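You operate a simulated robot arm through the tools that you are given. There is no shell and no other tool. Be economical: measure what you need, move in short steps, check, and stop when the job is done.

Carry out the task below with a simulated two-armed robot. There is one attempt and no reset: what you move stays moved.

JOB
Take the black jug and leave it on the shelf under the blending bench. Fetch the nozzle and stand it on top of the coarse sanding block. Put the folded rag from the shelf under the filling bench on the layer board. Take the large jug from the shelf under the filling bench and put it on the packing bench. Take the orange pot from the fittings bench and leave it on the shelf under the premix bench. Put the black grease tin from the shelf under the fittings bench on the packing bench and the silver grease tin on the shelf under the premix bench. Take the sample cup on the crusted table and put it away on the wall shelf. Fetch the port cover and set it on the shelf under the blending bench. Put the splintered block on the drain stand. Take the try square and put it on the two-tone card. The order is free. Set down upright: black jug, nozzle, large jug, sample cup.
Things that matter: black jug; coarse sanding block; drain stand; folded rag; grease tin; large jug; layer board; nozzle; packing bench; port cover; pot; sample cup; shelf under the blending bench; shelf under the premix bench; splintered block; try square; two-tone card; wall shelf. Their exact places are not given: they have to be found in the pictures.

The check looks at the end state, three seconds after you hand in, the way a careful person would. Anything else that was tipped, shoved, dropped, spilled or broken makes it a failure. A push-on lid holds only when it is set on centred and level and pressed home; a screw cap is set on level and turned clockwise until tight.

ROBOT AND FRAMES
Two 7-joint arms with two-finger parallel grippers on one trunk, on a base that drives. Base frame: it is fixed to the floor where the robot stands at the start and does not move with it; the origin is under the middle of the robot, x ahead of it, y to its left, z up. Readings come in cm, rad, newtons and seconds.
The left shoulder is at the start at [5, 17.7, 117.9], the right one opposite. Places, roughly: black jug [50, 0, 50]; coarse sanding block (9x6x5 cm) [70, 20, 90]; drain stand (24x23 cm) [-58, 170, 50]; folded rag (15x10x4 cm) [-650, 570, 30]; grease tin [-425, 925, 50]; large jug [-675, 575, 50]; layer board (42x42x1 cm) [-650, 780, 70]; nozzle (5x5x10 cm) [50, -20, 90]; packing bench [-660, 940, 80]; port cover [75, 25, 125]; pot [-525, 925, 100]; sample cup [-250, 325, 75]; shelf under the blending bench [-300, -50, 30]; shelf under the premix bench [-880, 830, 30]; splintered block (11x6x4 cm) [60, -50, 90]; try square (8x3x10 cm) [-610, -40, 90]; two-tone card (13x8x1 cm) [-650, -50, 80]; wall shelf (94x22 cm) [66, 468, 84]. Payload 3.43 kg a hand.
Tool frame (each hand has its own): the origin (TCP) lies between the finger pads and is the grasp point; the fingertips stand 3.4 cm ahead of it; z points along the fingers, y is the line along which they close. Largest opening 12.8 cm; finger width 2.4, thickness 1.2; the body of the gripper, 4.8 by 13 cm, starts 9.6 cm behind the TCP.
Orientation is that of the tool frame in the base frame, as [roll, pitch, yaw] about the fixed x, y, z axes, in that order (R = Rz(yaw) Ry(pitch) Rx(roll)). With the fingers straight down and closing along the base's y, the tool's x points along the base's -x, its y along +y and its z along -z.

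CONTROLS
- The arms move only by the tool jog_arm. It takes "left_series", "right_series" or both (then of equal length, played together; a hand with none holds still); each is a list that holds one entry, the list of rows, each a list of 7 numbers: the shift along the tool's x, y, z in cm, then the turn, a rotation vector about the tool's x, y, z in rad, then the opening, from 0 (shut) to 1 (fully open). In form: [[[dx, dy, dz, ax, ay, az, grip], ...]]. A call has 1 to 8 rows; each row shifts and turns the commanded pose from where the row before left it, along the tool's axes as they then stand. A row lasts 0.2 s, in which the tool goes at most 5 cm and 0.15 rad; a call with a longer step from one row to the next is refused whole, and so is a gripper value outside its range. Where a pose cannot be reached the arm comes as near as it can. A force on the tool above 40 N (or 10 N above the force at the start of the call, whichever is more), or a blocked arm, ends the call early, and 0.2 s more pass. Each finger travels about 10.8 cm/s and halts on what it meets, pressing with about 26 N; the grip force reading is that of the motor and also rises with nothing between the fingers. The clock runs only during rows and for 0.2 s after the last one: add rows that do not move to give the fingers time. It gives the time, the measured TCP pose, the force on the tool (base axes), the opening and the grip force at its end, in the units of the frame above (readings bear some noise), with the torque about the TCP (base axes, N m) and any sound that the robot's microphone picked up, and new pictures: "views" is both (left out), scene, wrist or none (wrist: the cameras of the hands that moved).
- Cameras (640 x 400 px; columns grow to the right, rows downward): "scene" is now at [15.78, 0.55, 133.6]; the picture's right is [0.04, -1.00, 0.00], its down [-0.62, -0.02, -0.79] and it looks along [0.79, 0.03, -0.62] (base axes); focal length 214 px, centre (320, 200). "left" rides on the left gripper at [7.6, 1.1, -16] in its tool frame; the picture's right is [-0.15, 0.99, 0.00], its down [-0.88, -0.13, -0.46] and it looks along [-0.45, -0.07, 0.89] (tool axes); focal length 234 px, centre (320, 200). "right" rides on the right gripper at [7.6, -1.1, -16] in its tool frame; the picture's right is [0.15, 0.99, 0.00], its down [-0.88, 0.13, -0.46] and it looks along [-0.45, 0.07, 0.89] (tool axes); focal length 234 px, centre (320, 200).
- move_column(by): slides the trunk up (or, below 0, down) by that many cm; the arms and the scene camera ride with it, the base frame stays. It gives what a move gives, with no picture.
- roll_base(legs): drives the robot by 1 to 6 legs, each [ahead, turn to the left] in cm and rad, along the robot's own axes; the way and the turn of a leg run together, so that a leg with both is an arc; at most 150 cm and 3.142 rad a leg. The arms and the cameras ride along, it lands a little off, and it stops where it bumps. It gives what a move gives, and a new picture of the scene camera.
- head_to(pan, tilt): turns the head with the scene camera to pan (to the left, within 1.396 rad either way) and tilt (down, from -0.506 to 1.204), counted from straight ahead of the robot. It gives what a move gives, and a new picture of the scene camera.
- locate(camera, pixels): for up to 12 pixels [column, row] of the newest picture of that camera ("zoom" is the newest enlarged one), the place [x, y, z] in the base frame of the surface seen there, good to about 0.2 cm. The clock stands still meanwhile.
- close_up(camera, box): a new picture of the part [left, top, right, bottom] of that camera's present view, enlarged. The clock stands still meanwhile.
- finish_job(): hands the job in; it is judged then, once.

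Go step by step. Measure first, check grasps and placings, and put right what went wrong. The budget is 364 turns and 360 pictures, counting those below and the enlarged ones. Unless the task says otherwise, let go and move clear before handing in, and close with one line.

The tools are called as a command line: name --argument value ..., lists and objects as JSON in quotes. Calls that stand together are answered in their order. jog_arm: Moves the arms, as the interface text tells. Its arguments: {"type":"object","properties":{"left_series":{"type":"array"},"right_series":{"type":"array"},"views":{"type":"string","enum":["both","scene","wrist","none"]}},"required":[]} The other tools are called the same way: move_column (by) slides the trunk up or down; roll_base (legs) drives the base; head_to (pan, tilt) turns the head that bears the scene camera; locate (camera, pixels) gives the place of the surface under pixels of a picture; close_up (camera, box) takes an enlarged picture of a part of a camera's view; finish_job () hands the job in.

At the start:

```text
time_s: 0.0
left_eef_pos: [49.5, 11.66, 99.93]
left_orientation: [-3.141, 0.0, 3.141]
left_ft_force: [0.1, 1.1, -0.3]
left_ft_torque: [-0.01, 0.0, 0.0]
left_finger_gap: 12.81
left_gripper_force: 0.0
right_eef_pos: [44.64, -24.18, 99.96]
right_orientation: [3.141, 0.0, -3.141]
right_ft_force: [-0.5, 0.0, -0.9]
right_ft_torque: [0.0, 0.01, -0.01]
right_finger_gap: 12.81
right_gripper_force: 0.1
trunk travel left (down, up): [-35.0, 5.1]
robot x, y, heading: [-0.05, -0.07, 0.0]
head pan, tilt: [0.04, 0.667]
```

scene: 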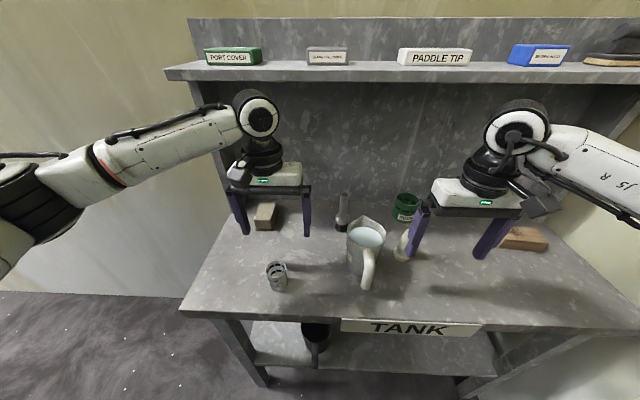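
right: 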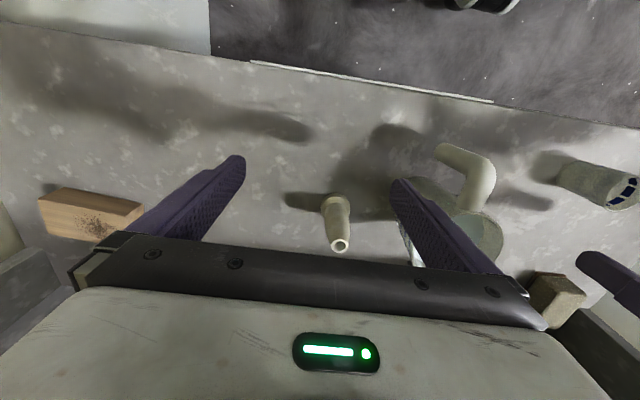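
left: 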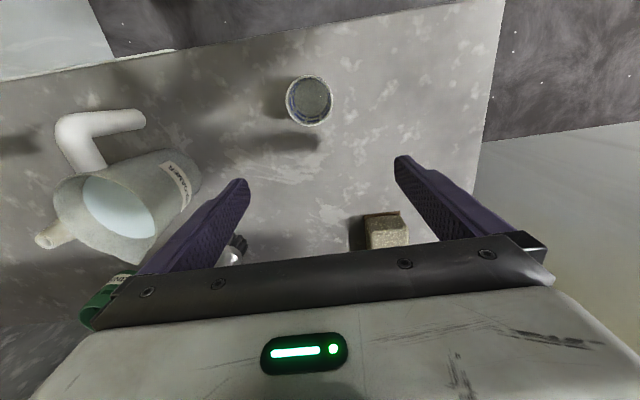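

The scene shows the tank bench: coarse block near (265,215), a jug (365,245), a nozzle at about (405,245), a wood block (525,238), and a dark thing on the shelf under it (317,335). I'll measure and enlarge them.

locate --camera "scene" --pixels '[[265, 207], [265, 222], [342, 205], [278, 268], [365, 240], [404, 245], [525, 232], [525, 246], [317, 335], [233, 55], [317, 365], [270, 355]]'

close_up --camera "scene" --box '[190, 180, 430, 390]'

close_up --camera "scene" --box '[190, 20, 640, 110]'

locate --camera "right" --pixels '[[336, 210], [341, 245], [290, 200], [60, 195], [130, 210], [85, 235], [45, 215], [115, 240], [250, 62], [490, 100]]'

locate --camera "left" --pixels '[[370, 220], [402, 215], [385, 240], [310, 100], [232, 255], [365, 240], [405, 240], [325, 210], [440, 150]]'

```text
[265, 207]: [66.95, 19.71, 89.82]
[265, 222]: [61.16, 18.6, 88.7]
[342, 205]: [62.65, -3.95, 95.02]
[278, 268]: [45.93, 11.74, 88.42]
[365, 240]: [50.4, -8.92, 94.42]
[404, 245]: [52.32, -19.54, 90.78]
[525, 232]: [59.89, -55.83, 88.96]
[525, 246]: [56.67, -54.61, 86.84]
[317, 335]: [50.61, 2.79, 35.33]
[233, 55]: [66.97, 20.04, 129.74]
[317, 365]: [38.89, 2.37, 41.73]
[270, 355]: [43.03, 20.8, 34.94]
```

```text
1.90 times, centred on (310, 285) of scene
```

zoom: 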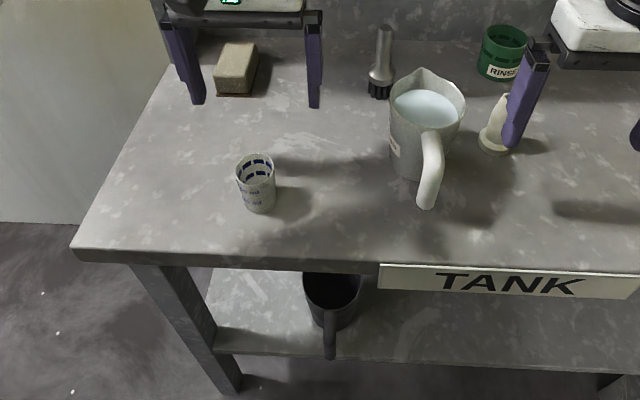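

```text
1.42 times, centred on (415, 65) of scene
```

zoom: 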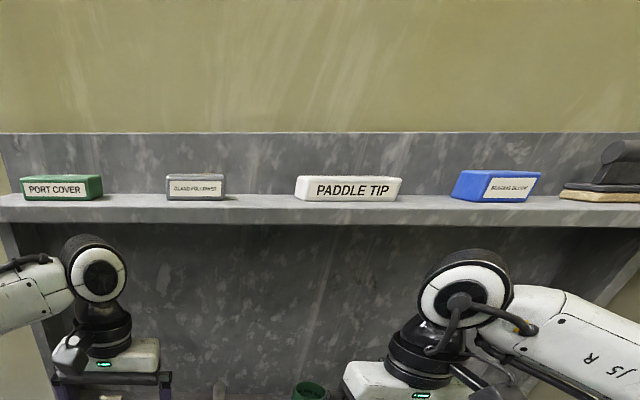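

```text
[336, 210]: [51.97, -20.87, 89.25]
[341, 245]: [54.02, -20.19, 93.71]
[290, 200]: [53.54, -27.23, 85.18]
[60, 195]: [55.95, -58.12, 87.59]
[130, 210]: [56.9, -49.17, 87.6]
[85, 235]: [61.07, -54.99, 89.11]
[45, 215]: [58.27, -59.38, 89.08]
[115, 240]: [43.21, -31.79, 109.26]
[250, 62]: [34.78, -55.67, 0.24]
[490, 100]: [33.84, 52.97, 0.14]
```

```text
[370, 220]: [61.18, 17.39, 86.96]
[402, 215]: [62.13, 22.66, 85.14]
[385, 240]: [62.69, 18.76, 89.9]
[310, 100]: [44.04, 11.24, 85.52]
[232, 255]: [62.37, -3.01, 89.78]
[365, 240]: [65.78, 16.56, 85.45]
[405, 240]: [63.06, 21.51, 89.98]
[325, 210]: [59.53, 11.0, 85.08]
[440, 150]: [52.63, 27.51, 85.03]
```

The nozzle stands at about (52.5,-20.5), the coarse block's top is at z≈90 around (65.5,19.7), and the splintered block is at (58.8,-54.5). I'll bring the left hand over the nozzle and move the right hand aside over the splintered block.

jog_arm --left_series '[[[0, 0, -4, 0, 0, 0, 1], [0, 0, -4, 0, 0, 0, 1], [0, 0, -4, 0, 0, 0, 1], [0, -5, 0, 0, 0, 0, 1], [0, -5, 0, 0, 0, 0, 1], [0, -5, 0, 0, 0, 0, 1], [0, -5, 0, 0, 0, 0, 1], [0, -5, 0, 0, 0, 0, 1]]]' --right_series '[[[0, -5, 0, 0, 0, 0, 1], [0, -5, 0, 0, 0, 0, 1], [0, -5, 0, 0, 0, 0, 1], [0, -5, 0, 0, 0, 0, 1], [0, -5, 0, 0, 0, 0, 1], [0, -5, 0, 0, 0, 0, 1], [-4, 0, 0, 0, 0, 0, 1], [-4, 0, 0, 0, 0, 0, 1]]]' --views "none"

jog_arm --left_series '[[[-2, -4, 0, 0, 0, 0, 0.7], [-1, -3.2, 0, 0, 0, 0.15, 0.7], [0, 0, 0, 0, 0, 0.15, 0.7], [0, 0, 0, 0, 0, 0.15, 0.7], [0, 0, 0, 0, 0, 0.15, 0.7], [0, 0, 0, 0, 0, 0.15, 0.7], [0, 0, 0, 0, 0, 0.15, 0.7], [0, 0, 0, 0, 0, 0.15, 0.7]]]' --right_series '[[[-4, 0, 0, 0, 0, 0.15, 1], [0, 0, 0, 0, 0, 0.15, 1], [0, 0, 0, 0, 0, 0.15, 1], [0, 0, 0, 0, 0, 0.15, 1], [0, 0, 0, 0, 0, 0.15, 1], [0, 0, 0, 0, 0, 0.15, 1], [0, 0, 0, 0, 0, 0.15, 1], [0, 0, 0, 0, 0, 0.15, 1]]]'

```text
time_s: 2.0
left_eef_pos: [51.4, -8.75, 111.49]
left_orientation: [-3.141, -0.013, -3.084]
left_ft_force: [-0.8, 0.1, -0.3]
left_ft_torque: [0.02, -0.03, 0.0]
left_finger_gap: 12.81
left_gripper_force: 0.1
left hand out of reach, approached as far as the arm can: row 8
right_eef_pos: [46.16, -51.21, 99.09]
right_orientation: [-3.141, 0.002, 3.137]
right_ft_force: [0.7, -0.8, 0.6]
right_ft_torque: [0.05, 0.0, 0.01]
right_finger_gap: 12.8
right_gripper_force: 0.0
right hand out of reach, approached as far as the arm can: row 6, 7, 8
trunk travel left (down, up): [-35.0, 5.1]
robot x, y, heading: [0.11, 0.17, -0.004]
head pan, tilt: [0.04, 0.667]
stopped in row 8 (left hand): the arm was blocked; the commanded pose is now the measured one
```

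```text
time_s: 4.0
left_eef_pos: [53.95, -6.91, 112.03]
left_orientation: [-3.116, 0.006, 2.325]
left_ft_force: [0.2, -0.7, 0.4]
left_ft_torque: [-0.05, -0.01, -0.03]
left_finger_gap: 8.97
left_gripper_force: 0.0
left hand out of reach, approached as far as the arm can: row 1, 2
right_eef_pos: [50.23, -51.14, 99.12]
right_orientation: [3.14, 0.003, 1.937]
right_ft_force: [-0.2, 0.9, 0.7]
right_ft_torque: [0.02, 0.0, 0.0]
right_finger_gap: 12.8
right_gripper_force: 0.0
trunk travel left (down, up): [-35.0, 5.1]
robot x, y, heading: [0.03, 0.08, -0.003]
head pan, tilt: [0.04, 0.667]
stopped in row 8 (left hand): the arm was blocked; the commanded pose is now the measured one
```

scene: 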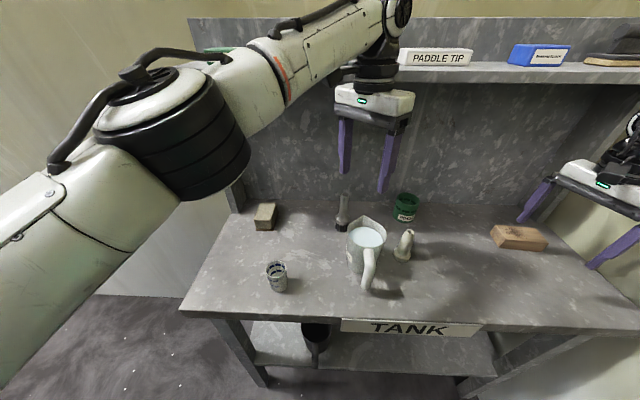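
right: 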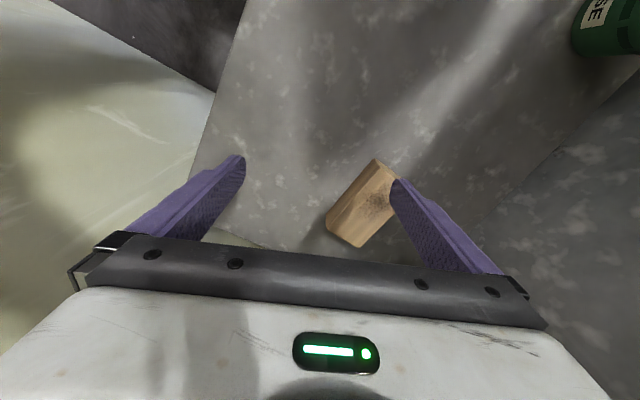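
left: 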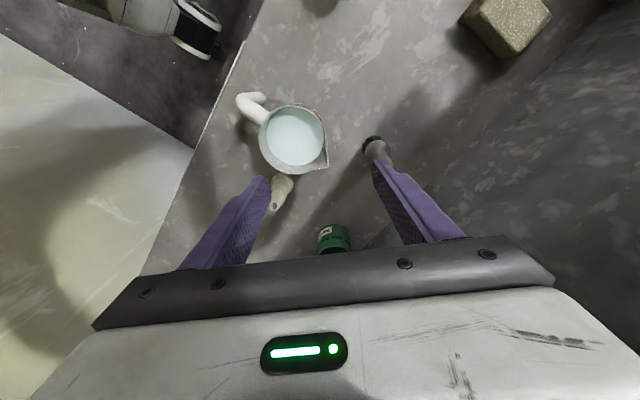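

The left arm can't cross far enough to reach the nozzle, so I'll shift the robot about 15 cm to its right with an S-shaped drive. I'll measure the bench edge first.

locate --camera "scene" --pixels '[[190, 305], [330, 315], [560, 325], [255, 375], [275, 366], [400, 375], [407, 250], [402, 255], [520, 238], [100, 300]]'

roll_base --legs '[[-40, 0.375], [-40, -0.375], [82, 0]]'

```text
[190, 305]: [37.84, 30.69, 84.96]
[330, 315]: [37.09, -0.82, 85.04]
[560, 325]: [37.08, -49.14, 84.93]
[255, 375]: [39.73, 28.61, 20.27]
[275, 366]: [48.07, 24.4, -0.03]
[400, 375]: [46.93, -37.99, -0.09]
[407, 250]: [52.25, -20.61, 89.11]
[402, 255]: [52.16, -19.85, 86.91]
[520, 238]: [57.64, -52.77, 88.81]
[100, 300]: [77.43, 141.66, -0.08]
```

```text
time_s: 12.3
left_eef_pos: [55.78, -23.09, 112.08]
left_orientation: [-3.108, -0.003, 2.317]
left_ft_force: [-5.0, -2.9, -0.2]
left_ft_torque: [0.31, -0.87, 0.03]
left_finger_gap: 8.95
left_gripper_force: 0.1
right_eef_pos: [51.91, -67.22, 99.15]
right_orientation: [3.139, 0.003, 1.925]
right_ft_force: [0.1, 1.0, -0.1]
right_ft_torque: [0.01, 0.0, -0.03]
right_finger_gap: 12.81
right_gripper_force: 0.1
trunk travel left (down, up): [-35.0, 5.1]
robot x, y, heading: [2.08, -15.16, -0.017]
head pan, tilt: [0.04, 0.667]
stopped in leg 3: the force on the tool passed its limit (the readings are from after the stop); the commanded pose is now the measured one
```

scene: 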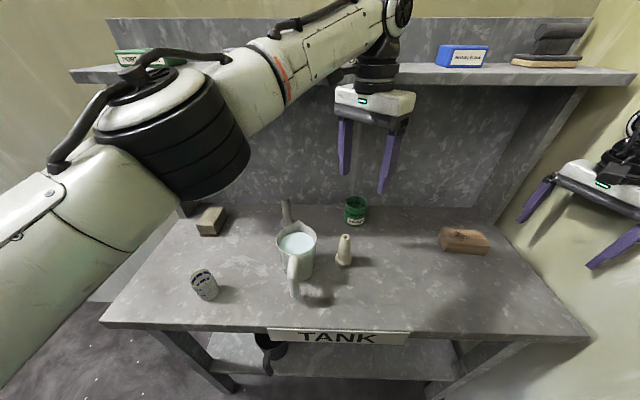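

The robot now stands at y≈-15, and leg 3 stopped because the left wrist touched the upper shelf's front edge. I'll pull the left hand back over the nozzle and check the shelf items.

jog_arm --left_series '[[[4.3, -0.7, 0, 0, 0, 0, 0.7], [0, 0, 5, 0, 0, 0.15, 0.7], [0, 0, 4, 0, 0, 0.15, 0.7], [0, 0, 0, 0, 0, 0, 0.7]]]'

head_to --pan 0.1 --tilt 0.35

```text
time_s: 13.3
left_eef_pos: [52.24, -20.56, 103.02]
left_orientation: [-3.11, 0.007, 2.018]
left_ft_force: [0.9, 0.1, 0.2]
left_ft_torque: [0.0, -0.02, 0.02]
left_finger_gap: 8.94
left_gripper_force: 0.1
right_eef_pos: [51.98, -67.27, 99.11]
right_orientation: [3.14, 0.003, 1.925]
right_ft_force: [-0.4, -0.2, -0.5]
right_ft_torque: [0.01, -0.02, -0.02]
right_finger_gap: 12.81
right_gripper_force: 0.2
trunk travel left (down, up): [-35.0, 5.1]
robot x, y, heading: [2.65, -15.59, -0.011]
head pan, tilt: [0.04, 0.667]
```

scene: 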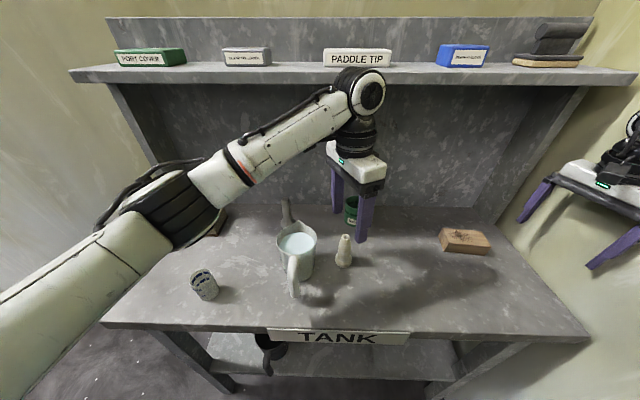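
left: 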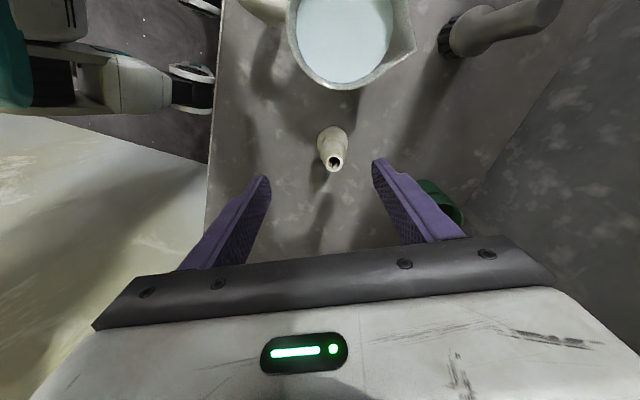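

```text
time_s: 14.1
left_eef_pos: [52.13, -20.51, 103.03]
left_orientation: [-3.109, 0.007, 2.018]
left_ft_force: [-0.4, -0.1, -0.2]
left_ft_torque: [0.0, -0.03, 0.01]
left_finger_gap: 8.96
left_gripper_force: 0.0
right_eef_pos: [51.9, -67.15, 99.14]
right_orientation: [3.139, 0.002, 1.922]
right_ft_force: [-0.2, 0.5, -0.4]
right_ft_torque: [0.0, 0.02, 0.0]
right_finger_gap: 12.78
right_gripper_force: 0.1
trunk travel left (down, up): [-35.0, 5.1]
robot x, y, heading: [2.57, -15.33, -0.012]
head pan, tilt: [0.099, 0.351]
```

scene: 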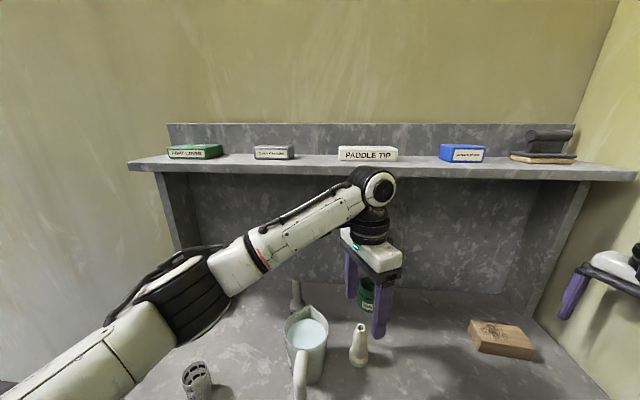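

The shelf items are undisturbed. I'll locate the nozzle precisely in the left camera.

locate --camera "left" --pixels '[[335, 163], [328, 160], [345, 158], [331, 135], [320, 143], [346, 140]]'

close_up --camera "left" --box '[240, 80, 440, 230]'

```text
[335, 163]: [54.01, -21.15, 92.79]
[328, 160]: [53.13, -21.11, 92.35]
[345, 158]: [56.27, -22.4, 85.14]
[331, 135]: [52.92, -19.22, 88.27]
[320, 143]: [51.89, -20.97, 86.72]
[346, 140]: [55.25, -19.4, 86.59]
```

```text
2.67 times, centred on (340, 155) of left
```

zoom: 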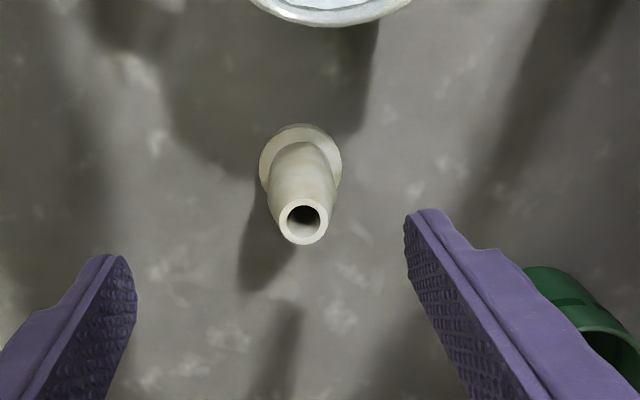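

The nozzle axis is near (53.6,-20.6). I'll lower the left hand around it and bring the right hand over the splintered block.

jog_arm --left_series '[[[-0.74, 1.31, 0, 0, 0, 0, 0.7], [0, 0, 4, 0, 0, 0, 0.7], [0, 0, 4, 0, 0, 0, 0.7], [0, 0, 3, 0, 0, 0, 0.7], [0, 0, 1.5, 0, 0, 0, 0.7], [0, 0, 0, 0, 0, 0, 0.7], [0, 0, 0, 0, 0, 0, 0.7]]]' --right_series '[[[0, 0, 2, 0, 0, 0, 1], [3.22, 3.7, 0, 0, 0, 0, 1], [3.22, 3.7, 0, 0, 0, 0, 1], [3.22, 3.7, 0, 0, 0, 0, 1], [0, 0, 0, 0, 0, 0.15, 1], [0, 0, 0, 0, 0, 0.15, 1], [0, 0, 0, 0, 0, 0.15, 1]]]'

```text
time_s: 15.7
left_eef_pos: [53.33, -20.82, 90.51]
left_orientation: [-3.11, 0.007, 2.017]
left_ft_force: [0.0, 0.0, -0.2]
left_ft_torque: [0.0, -0.02, 0.01]
left_finger_gap: 8.93
left_gripper_force: 0.0
right_eef_pos: [59.05, -54.28, 97.11]
right_orientation: [3.139, 0.0, 1.473]
right_ft_force: [-1.3, -0.7, 0.1]
right_ft_torque: [-0.02, 0.01, 0.01]
right_finger_gap: 12.81
right_gripper_force: 0.0
trunk travel left (down, up): [-35.0, 5.1]
robot x, y, heading: [2.47, -15.64, -0.012]
head pan, tilt: [0.099, 0.351]
```

scene: 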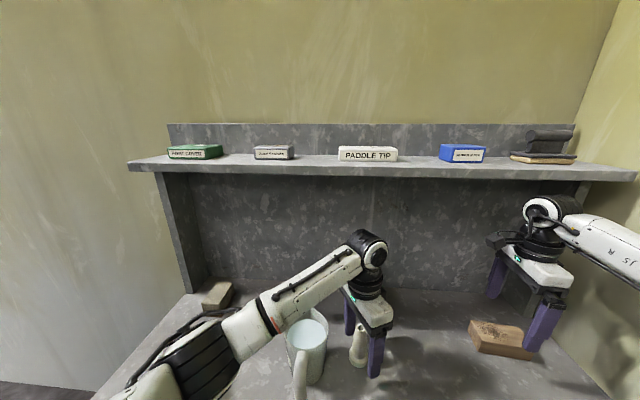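
right: 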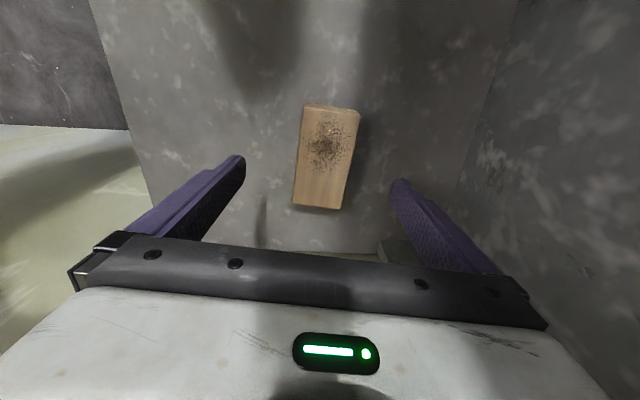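
left: 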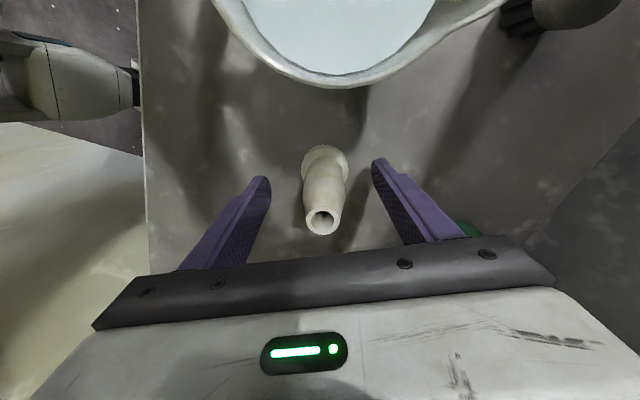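

The TCP projects to about (321,193) in the left view, right on the nozzle's mid-height. I'll close the left hand and measure the block's corners in the right view.

locate --camera "right" --pixels '[[308, 105], [357, 112], [294, 203], [338, 207], [325, 155], [300, 150], [350, 150]]'

jog_arm --left_series '[[[0, 0, 0, 0, 0, 0, 0.2], [0, 0, 0, 0, 0, 0, 0.2], [0, 0, 0, 0, 0, 0, 0.2], [0, 0, 0, 0, 0, 0, 0.2]]]' --views "wrist"

```text
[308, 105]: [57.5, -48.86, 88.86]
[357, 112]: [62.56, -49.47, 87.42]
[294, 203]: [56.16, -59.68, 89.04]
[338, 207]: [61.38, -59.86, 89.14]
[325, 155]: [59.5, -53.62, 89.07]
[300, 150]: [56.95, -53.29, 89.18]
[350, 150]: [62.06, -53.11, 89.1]
```

```text
time_s: 16.7
left_eef_pos: [53.36, -20.78, 90.54]
left_orientation: [-3.107, 0.007, 2.018]
left_ft_force: [-0.5, 0.0, 0.3]
left_ft_torque: [0.01, 0.02, 0.01]
left_finger_gap: 3.42
left_gripper_force: 26.0
right_eef_pos: [59.01, -54.18, 97.16]
right_orientation: [3.141, -0.001, 1.472]
right_ft_force: [-0.1, -1.1, -0.1]
right_ft_torque: [0.02, 0.0, 0.01]
right_finger_gap: 12.78
right_gripper_force: 0.0
trunk travel left (down, up): [-35.0, 5.1]
robot x, y, heading: [2.59, -15.36, -0.01]
head pan, tilt: [0.099, 0.351]
```

left: 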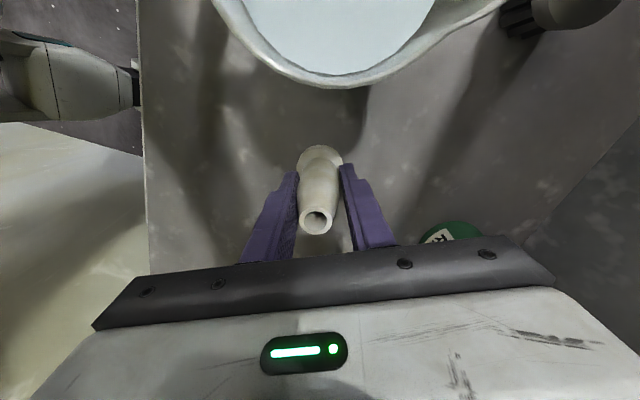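

The nozzle is gripped with a 3.42 cm gap. I'll lift it with the left hand while the right hand descends on the block and closes.

jog_arm --left_series '[[[0, 0, -2, 0, 0, 0, 0.2], [0, 0, -4, 0, 0, 0, 0.2], [0, 0, -4, 0, 0, 0, 0.2], [0, 0, -4, 0, 0, 0, 0.2], [0, 0, -2, 0, 0, 0, 0.2], [0, 0, 0, 0, 0, 0, 0.2], [0, 0, 0, 0, 0, 0, 0.2], [0, 0, 0, 0, 0, 0, 0.2]]]' --right_series '[[[-0.26, 0.43, 1, 0, 0, 0, 1], [0, 0, 3, 0, 0, 0, 1], [0, 0, 3, 0, 0, 0, 1], [0, 0, 0.9, 0, 0, 0, 1], [0, 0, 0, 0, 0, 0, 0.3], [0, 0, 0, 0, 0, 0, 0.3], [0, 0, 0, 0, 0, 0, 0.3], [0, 0, 0, 0, 0, 0, 0.3]]]'

```text
time_s: 18.5
left_eef_pos: [53.89, -20.53, 106.63]
left_orientation: [-3.109, 0.006, 2.018]
left_ft_force: [0.6, 0.1, -0.6]
left_ft_torque: [-0.01, 0.03, -0.01]
left_finger_gap: 3.42
left_gripper_force: 26.3
right_eef_pos: [59.47, -54.68, 89.27]
right_orientation: [3.14, 0.001, 1.474]
right_ft_force: [-0.4, -0.5, -0.6]
right_ft_torque: [-0.05, 0.04, -0.03]
right_finger_gap: 5.96
right_gripper_force: 25.9
trunk travel left (down, up): [-35.0, 5.1]
robot x, y, heading: [2.51, -15.34, -0.016]
head pan, tilt: [0.099, 0.351]
```

scene: 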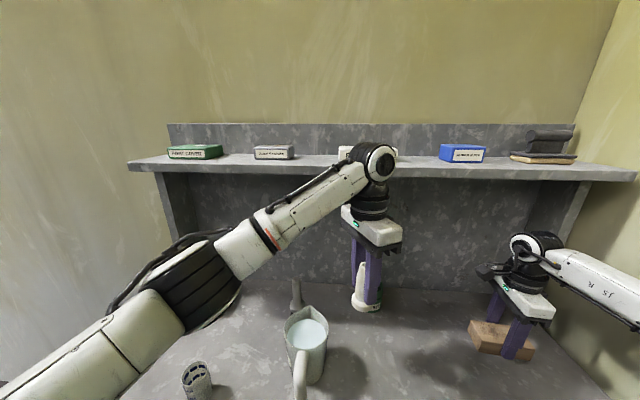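
right: 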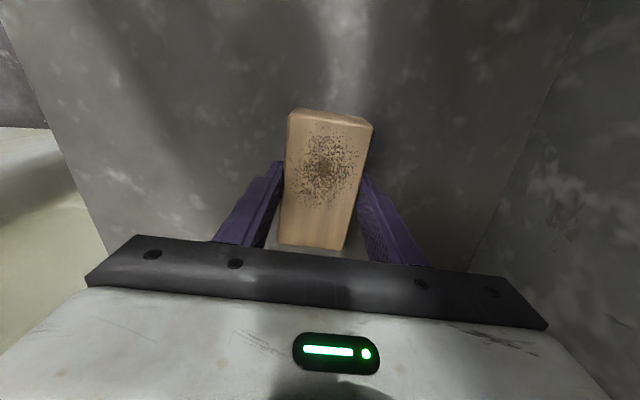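
left: 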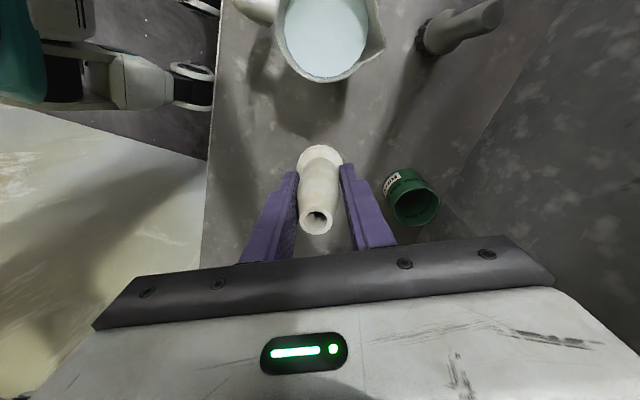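

Both objects are gripped. I'll locate the robot's own base in the left view to see how close it can drive to the bench (front edge at x≈37).

locate --camera "left" --pixels '[[195, 85], [212, 85], [140, 80], [212, 5], [60, 75], [210, 100]]'

jog_arm --right_series '[[[0, 0, -2, 0, 0, 0, 0.3], [0, 0, -4, 0, 0, 0, 0.3], [0, 0, -3, 0, 0, 0, 0.3]]]' --views "none"

```text
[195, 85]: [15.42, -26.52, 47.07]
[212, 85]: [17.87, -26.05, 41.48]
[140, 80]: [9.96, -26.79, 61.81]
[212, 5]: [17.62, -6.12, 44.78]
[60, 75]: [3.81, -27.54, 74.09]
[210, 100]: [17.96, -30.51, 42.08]
```

```text
time_s: 19.3
left_eef_pos: [53.89, -20.56, 106.58]
left_orientation: [-3.108, 0.007, 2.019]
left_ft_force: [0.3, 0.0, -0.6]
left_ft_torque: [0.01, 0.01, 0.04]
left_finger_gap: 3.44
left_gripper_force: 25.7
right_eef_pos: [59.3, -54.71, 98.21]
right_orientation: [3.141, -0.001, 1.473]
right_ft_force: [-0.3, -1.0, -1.0]
right_ft_torque: [0.02, 0.01, 0.02]
right_finger_gap: 5.91
right_gripper_force: 26.2
trunk travel left (down, up): [-35.0, 5.1]
robot x, y, heading: [2.16, -15.05, -0.018]
head pan, tilt: [0.099, 0.351]
```

The base front reaches about 15 cm ahead of the robot axis, so there is room to close in. I'll pull both hands back, then shift the robot to about (11, 2).

jog_arm --left_series '[[[1.73, -3.6, 0, 0, 0, 0, 0.2], [1.73, -3.6, 0, 0, 0, 0, 0.2], [1.73, -3.6, 0, 0, 0, 0, 0.2], [0, 0, 0, 0, 0, -0.15, 0.2], [0, 0, 0, 0, 0, -0.15, 0.2], [0, 0, 0, 0, 0, -0.15, 0.2], [0, 0, 0, 0, 0, -0.15, 0.2], [0, 0, 0, 0, 0, -0.15, 0.2]]]' --right_series '[[[-0.4, -3.98, 0, 0, 0, 0, 0.3], [-0.4, -3.98, 0, 0, 0, 0, 0.3], [-0.4, -3.98, 0, 0, 0, 0, 0.3], [0, 0, 0, 0, 0, 0, 0.3], [0, 0, 0, 0, 0, 0, 0.3], [0, 0, 0, 0, 0, 0, 0.3], [0, 0, 0, 0, 0, 0, 0.3], [0, 0, 0, 0, 0, 0, 0.3]]]' --views "none"

roll_base --legs '[[-40, -0.42], [-40, 0.43], [88, 0]]'

```text
time_s: 21.1
left_eef_pos: [41.82, -20.31, 106.8]
left_orientation: [-3.109, -0.017, 2.768]
left_ft_force: [-0.5, -0.5, -0.5]
left_ft_torque: [-0.03, 0.02, -0.01]
left_finger_gap: 3.41
left_gripper_force: 25.6
right_eef_pos: [47.52, -54.48, 98.16]
right_orientation: [3.14, 0.004, 1.474]
right_ft_force: [0.3, -0.1, -1.0]
right_ft_torque: [0.0, 0.01, 0.01]
right_finger_gap: 5.94
right_gripper_force: 25.6
trunk travel left (down, up): [-35.0, 5.1]
robot x, y, heading: [2.12, -15.27, -0.015]
head pan, tilt: [0.099, 0.351]
```

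```text
time_s: 29.8
left_eef_pos: [49.88, -2.17, 106.98]
left_orientation: [-3.112, -0.018, 2.783]
left_ft_force: [-1.0, -0.5, 0.0]
left_ft_torque: [0.02, -0.02, 0.0]
left_finger_gap: 3.41
left_gripper_force: 26.4
right_eef_pos: [56.11, -36.32, 98.19]
right_orientation: [3.141, 0.001, 1.488]
right_ft_force: [-0.7, -1.2, -1.1]
right_ft_torque: [0.02, -0.02, 0.0]
right_finger_gap: 5.92
right_gripper_force: 26.3
trunk travel left (down, up): [-35.0, 5.1]
robot x, y, heading: [10.28, 2.45, 0.002]
head pan, tilt: [0.099, 0.351]
stopped in leg 3: the robot was blocked; the commanded pose is now the measured one
```

scene: 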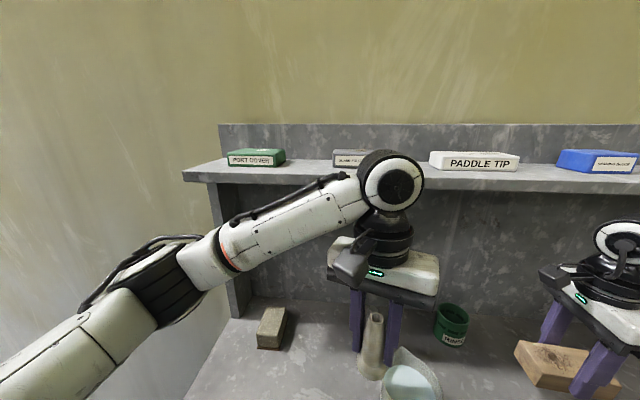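

The nozzle is held and the block is visible at (271,325). I'll measure the block from here.

close_up --camera "scene" --box '[220, 280, 340, 370]'

locate --camera "scene" --pixels '[[264, 309], [286, 310], [258, 333], [280, 336], [272, 320], [258, 345], [270, 160], [232, 160], [282, 158], [215, 178], [400, 180]]'

```text
4.44 times, centred on (280, 325) of scene
```

zoom: 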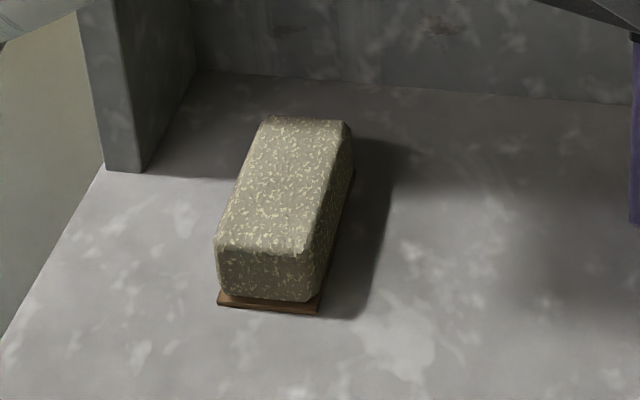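

```text
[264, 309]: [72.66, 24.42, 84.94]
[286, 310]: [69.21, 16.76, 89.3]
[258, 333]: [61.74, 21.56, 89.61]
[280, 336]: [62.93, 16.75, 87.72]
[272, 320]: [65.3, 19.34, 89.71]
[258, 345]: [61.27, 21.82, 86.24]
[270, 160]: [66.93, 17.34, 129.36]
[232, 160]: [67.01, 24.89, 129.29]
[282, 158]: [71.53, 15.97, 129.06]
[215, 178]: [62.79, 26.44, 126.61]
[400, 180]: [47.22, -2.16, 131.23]
```

The block's top centre is (65.3,19.2) at z 89.7. I'll carry the nozzle across and straighten the hand.

jog_arm --left_series '[[[0.94, 4.22, 0, 0, 0, 0, 0.2], [0.94, 4.22, 0, 0, 0, 0, 0.2], [0.94, 4.22, 0, 0, 0, 0, 0.2], [0.94, 4.22, 0, 0, 0, 0, 0.2], [0.94, 4.22, 0, 0, 0, 0, 0.2], [0, 0, 0, 0, 0, -0.12, 0.2], [0, 0, 0, 0, 0, -0.12, 0.2], [0, 0, 0, 0, 0, -0.12, 0.2]]]' --views "wrist"

```text
time_s: 31.6
left_eef_pos: [52.82, 19.22, 106.39]
left_orientation: [-3.122, -0.025, -3.14]
left_ft_force: [-0.1, -0.6, -0.2]
left_ft_torque: [-0.01, 0.0, -0.01]
left_finger_gap: 3.43
left_gripper_force: 26.2
right_eef_pos: [56.05, -36.29, 98.06]
right_orientation: [3.139, 0.002, 1.491]
right_ft_force: [-0.2, -0.3, -0.6]
right_ft_torque: [-0.02, -0.03, 0.05]
right_finger_gap: 5.94
right_gripper_force: 25.4
trunk travel left (down, up): [-35.0, 5.1]
robot x, y, heading: [10.38, 2.37, 0.001]
head pan, tilt: [0.099, 0.351]
```

left: 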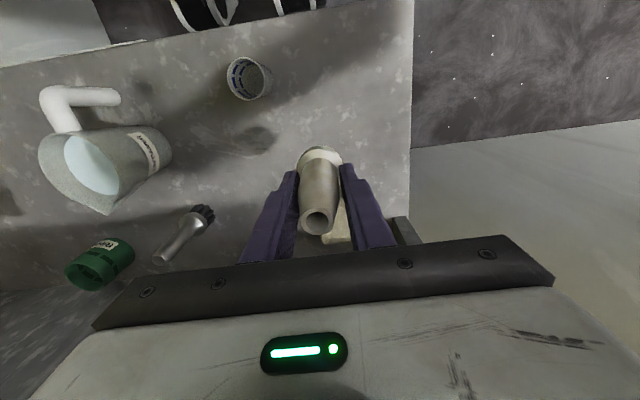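

The nozzle is still upright in the hand. I'll level the tool, lower to z≈101 and move forward over the block.

jog_arm --left_series '[[[0, 0, 2.7, -0.02, -0.025, 0, 0.2], [0, 0, 2.7, 0, 0, 0, 0.2], [-4.2, 0, 0, 0, 0, 0, 0.2], [-4.2, 0, 0, 0, 0, 0, 0.2], [-4.1, 0, 0, 0, 0, 0, 0.2], [0, 0, 0, 0, 0, 0, 0.2]]]'

```text
time_s: 33.2
left_eef_pos: [60.12, 18.9, 100.88]
left_orientation: [3.131, 0.025, 3.073]
left_ft_force: [0.4, -0.2, 0.7]
left_ft_torque: [-0.01, 0.01, -0.01]
left_finger_gap: 3.43
left_gripper_force: 26.3
right_eef_pos: [52.31, -35.52, 99.87]
right_orientation: [3.115, 0.01, 1.491]
right_ft_force: [0.1, -0.8, -1.8]
right_ft_torque: [0.0, -0.04, -0.01]
right_finger_gap: 5.93
right_gripper_force: 26.1
trunk travel left (down, up): [-35.0, 5.1]
robot x, y, heading: [8.58, 2.22, 0.018]
head pan, tilt: [0.099, 0.351]
stopped in row 6 (left hand): the arm was blocked; the commanded pose is now the measured one
```

scene: 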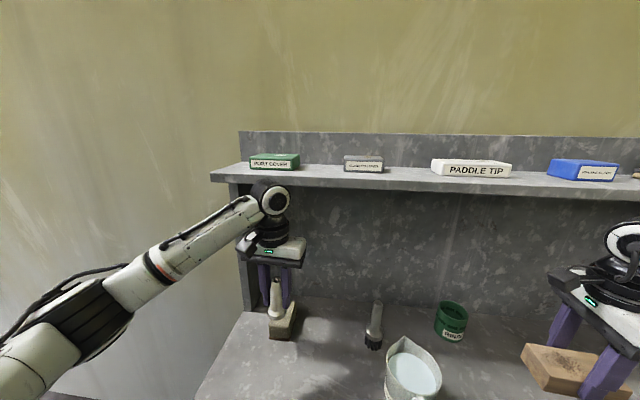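
left: 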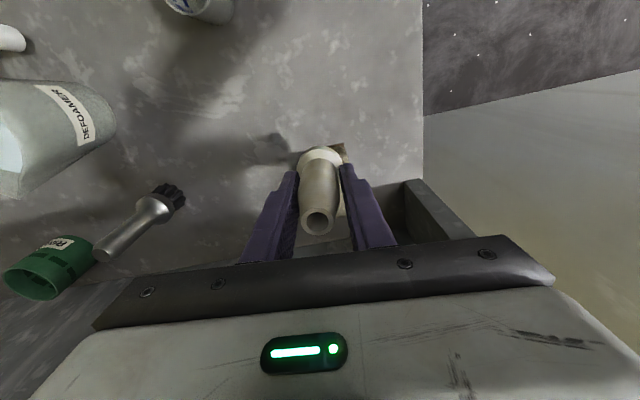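

The robot was nudged back a little, which means the wrist ball met the shelf edge. I'll check the heights of the wrist and the shelf underside.

locate --camera "scene" --pixels '[[272, 190], [275, 200], [255, 200], [330, 172], [330, 181], [330, 184], [330, 190], [278, 290], [282, 318], [280, 332], [285, 213]]'

close_up --camera "scene" --box '[210, 150, 330, 345]'

```text
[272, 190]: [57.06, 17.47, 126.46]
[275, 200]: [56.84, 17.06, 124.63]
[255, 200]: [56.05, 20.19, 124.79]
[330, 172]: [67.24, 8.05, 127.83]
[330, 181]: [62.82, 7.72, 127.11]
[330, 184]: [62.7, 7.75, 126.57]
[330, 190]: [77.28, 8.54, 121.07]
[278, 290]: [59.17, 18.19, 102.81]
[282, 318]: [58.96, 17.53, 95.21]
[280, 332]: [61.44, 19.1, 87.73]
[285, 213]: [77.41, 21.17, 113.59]
```

```text
2.05 times, centred on (270, 248) of scene
```

zoom: 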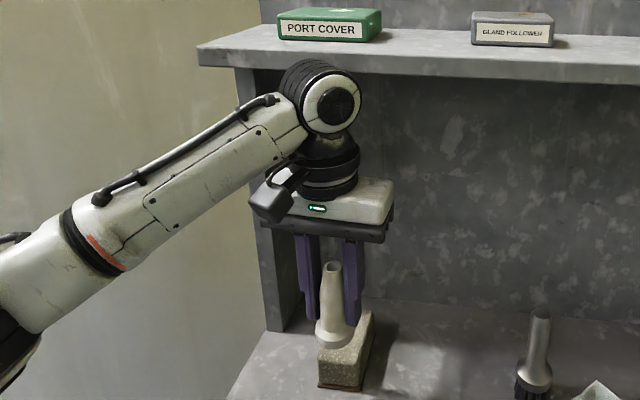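

The ball's top sits about 26 cm above the TCP and the shelf underside is near z 124. I'll lower the TCP to about 96.6 first, then slide forward under the shelf in small steps.

jog_arm --left_series '[[[2, 0, 0, 0.009, 0.025, -0.068, 0.2], [0, 0, 2.2, 0, 0, 0, 0.2], [0, 0, 2.1, 0, 0, 0, 0.2], [-3, 0, 0, 0, 0, 0, 0.2], [-3, 0, 0, 0, 0, 0, 0.2], [0, 0, 0, 0, 0, 0, 0.2]]]'

```text
time_s: 34.6
left_eef_pos: [66.12, 18.37, 95.01]
left_orientation: [3.13, -0.033, -3.131]
left_ft_force: [-12.7, -0.8, 22.9]
left_ft_torque: [-0.07, 0.34, -0.05]
left_finger_gap: 3.45
left_gripper_force: 25.8
right_eef_pos: [54.2, -36.46, 98.31]
right_orientation: [3.138, 0.0, 1.486]
right_ft_force: [0.6, 0.2, -1.5]
right_ft_torque: [0.02, 0.02, 0.0]
right_finger_gap: 5.95
right_gripper_force: 26.1
trunk travel left (down, up): [-35.0, 5.1]
robot x, y, heading: [8.78, 2.28, 0.013]
head pan, tilt: [0.099, 0.351]
```

scene: 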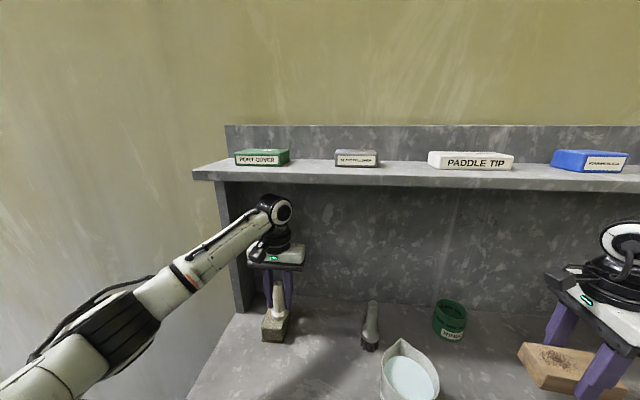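
left: 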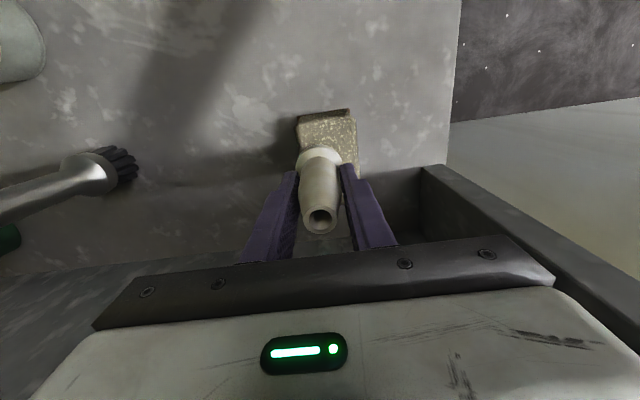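

The readings show the nozzle is already pressing on the block at 23 N. I'll raise a little, level the tool and look closely.

jog_arm --left_series '[[[0, 0, -0.8, 0, -0.033, 0, 0.2], [0, 0, 0, 0, 0, 0, 0.2]]]' --views "wrist"

close_up --camera "scene" --box '[230, 230, 330, 360]'

close_up --camera "left" --box '[230, 80, 430, 250]'

```text
time_s: 35.2
left_eef_pos: [66.46, 18.51, 95.4]
left_orientation: [3.127, -0.007, -3.128]
left_ft_force: [-0.3, -0.6, 0.1]
left_ft_torque: [0.06, 0.01, 0.01]
left_finger_gap: 3.45
left_gripper_force: 26.4
right_eef_pos: [54.58, -36.52, 98.01]
right_orientation: [3.141, 0.001, 1.489]
right_ft_force: [-1.1, 0.0, -1.1]
right_ft_torque: [0.01, 0.03, 0.03]
right_finger_gap: 5.89
right_gripper_force: 25.7
trunk travel left (down, up): [-35.0, 5.1]
robot x, y, heading: [8.91, 2.51, 0.011]
head pan, tilt: [0.099, 0.351]
```

left: 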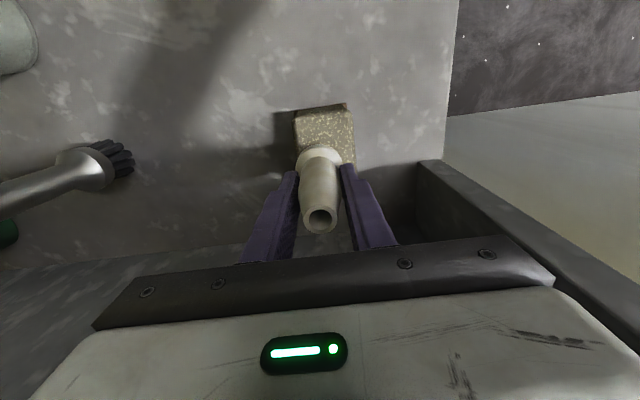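

```text
3.08 times, centred on (280, 295) of scene
```

zoom: 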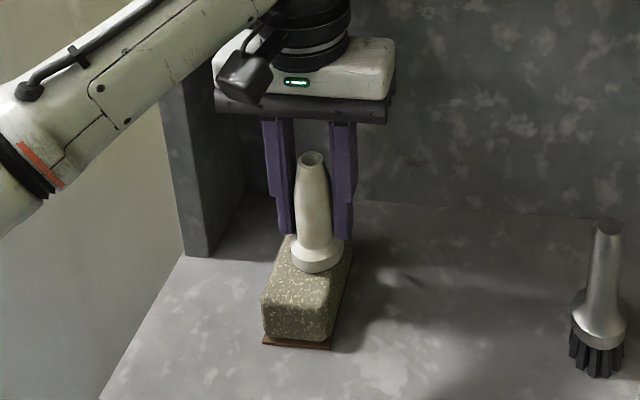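

```text
2.35 times, centred on (330, 165) of left
```

zoom: 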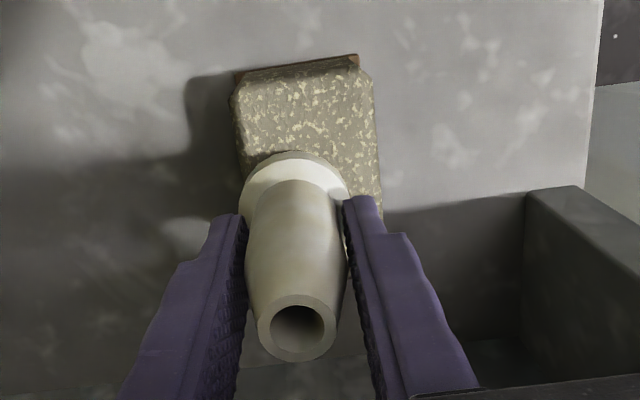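

The nozzle's flange sits near the block's right edge. I'll shift it about +0.8 cm in y and -0.8 cm in x, then lower it to contact.

jog_arm --left_series '[[[0.8, 0.8, -0.3, -0.012, -0.005, 0, 0.2], [0, 0, 0, 0, 0, 0, 0.2], [0, 0, 0.5, 0, 0, 0, 0.2], [0, 0, 0, 0, 0, 0, 0.2]]]' --views "wrist"

close_up --camera "scene" --box '[230, 230, 330, 360]'

close_up --camera "left" --box '[230, 80, 430, 250]'

```text
time_s: 36.2
left_eef_pos: [65.57, 19.21, 95.31]
left_orientation: [3.118, 0.0, -3.129]
left_ft_force: [-0.6, -0.1, -1.2]
left_ft_torque: [0.03, -0.03, -0.02]
left_finger_gap: 3.47
left_gripper_force: 25.6
right_eef_pos: [54.54, -36.51, 98.03]
right_orientation: [3.141, 0.001, 1.489]
right_ft_force: [-0.5, 0.1, -1.0]
right_ft_torque: [0.0, 0.0, -0.04]
right_finger_gap: 5.94
right_gripper_force: 25.9
trunk travel left (down, up): [-35.0, 5.1]
robot x, y, heading: [8.94, 2.31, 0.012]
head pan, tilt: [0.099, 0.351]
```

left: 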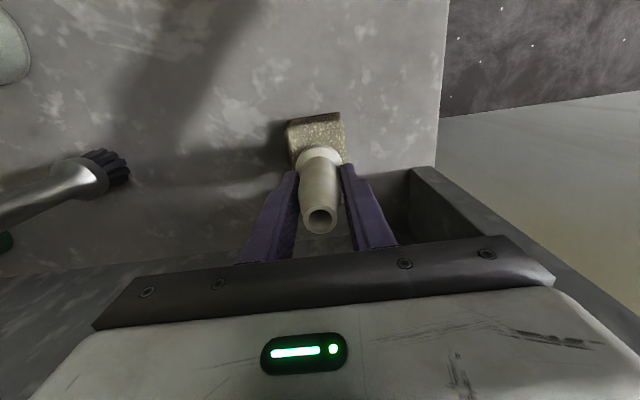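

```text
3.08 times, centred on (280, 295) of scene
```

zoom: 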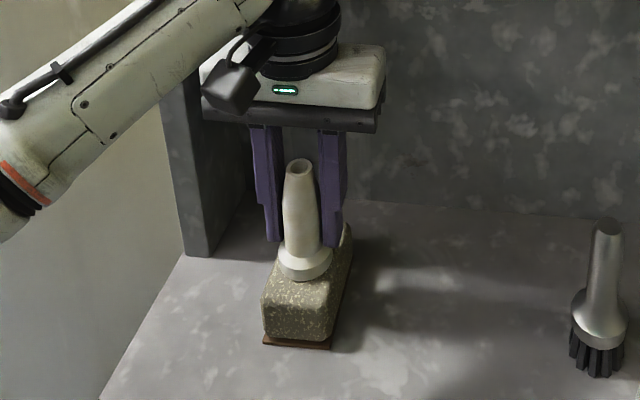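

```text
2.35 times, centred on (330, 165) of left
```

zoom: 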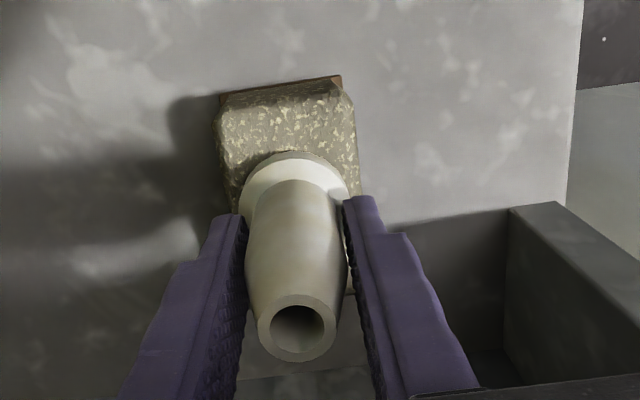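

The nozzle is now centred on the block. I'll level it, press lightly down and release.

jog_arm --left_series '[[[0, 0, 0.2, 0.023, 0, 0, 0.2], [0, 0, 0.3, 0, 0, 0, 0.2], [0, 0, 0, 0, 0, 0, 0.2]]]' --views "none"

```text
time_s: 37.0
left_eef_pos: [65.59, 19.18, 95.11]
left_orientation: [-3.141, 0.003, -3.13]
left_ft_force: [0.2, 1.6, 9.8]
left_ft_torque: [0.24, 0.15, -0.05]
left_finger_gap: 3.48
left_gripper_force: 26.1
right_eef_pos: [54.45, -36.49, 98.1]
right_orientation: [3.139, 0.001, 1.489]
right_ft_force: [-0.1, -0.2, -1.1]
right_ft_torque: [0.0, 0.04, 0.0]
right_finger_gap: 5.92
right_gripper_force: 25.6
trunk travel left (down, up): [-35.0, 5.1]
robot x, y, heading: [8.76, 1.96, 0.01]
head pan, tilt: [0.099, 0.351]
```

It's in contact at about 10 N. I'll open and slide straight back.

jog_arm --left_series '[[[0, 0, -0.2, 0, 0, 0, 0.4], [0, 0, 0, 0, 0, 0, 0.7], [0, 0, 0, 0, 0, 0, 0.7], [3, 0, 0, 0, 0, 0, 0.7], [5, 0, 0, 0, 0, 0, 0.7], [5, 0, 0, 0, 0, 0, 0.7]]]'

```text
time_s: 38.4
left_eef_pos: [52.49, 19.1, 94.95]
left_orientation: [3.141, 0.0, -3.128]
left_ft_force: [-0.8, 0.1, 0.5]
left_ft_torque: [-0.02, 0.01, 0.01]
left_finger_gap: 8.98
left_gripper_force: 0.1
right_eef_pos: [54.36, -36.54, 98.16]
right_orientation: [3.14, 0.0, 1.488]
right_ft_force: [0.2, -1.2, -2.2]
right_ft_torque: [-0.01, 0.0, 0.01]
right_finger_gap: 5.95
right_gripper_force: 25.4
trunk travel left (down, up): [-35.0, 5.1]
robot x, y, heading: [8.89, 2.64, 0.009]
head pan, tilt: [0.099, 0.351]
```

scene: 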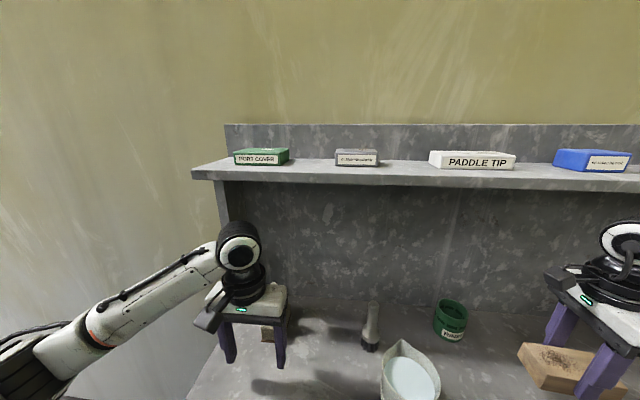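
left: 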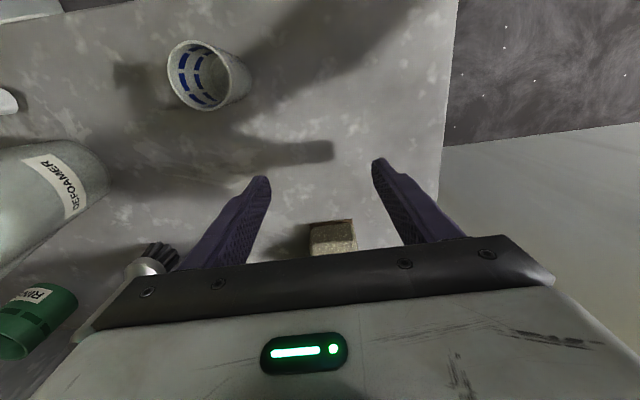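

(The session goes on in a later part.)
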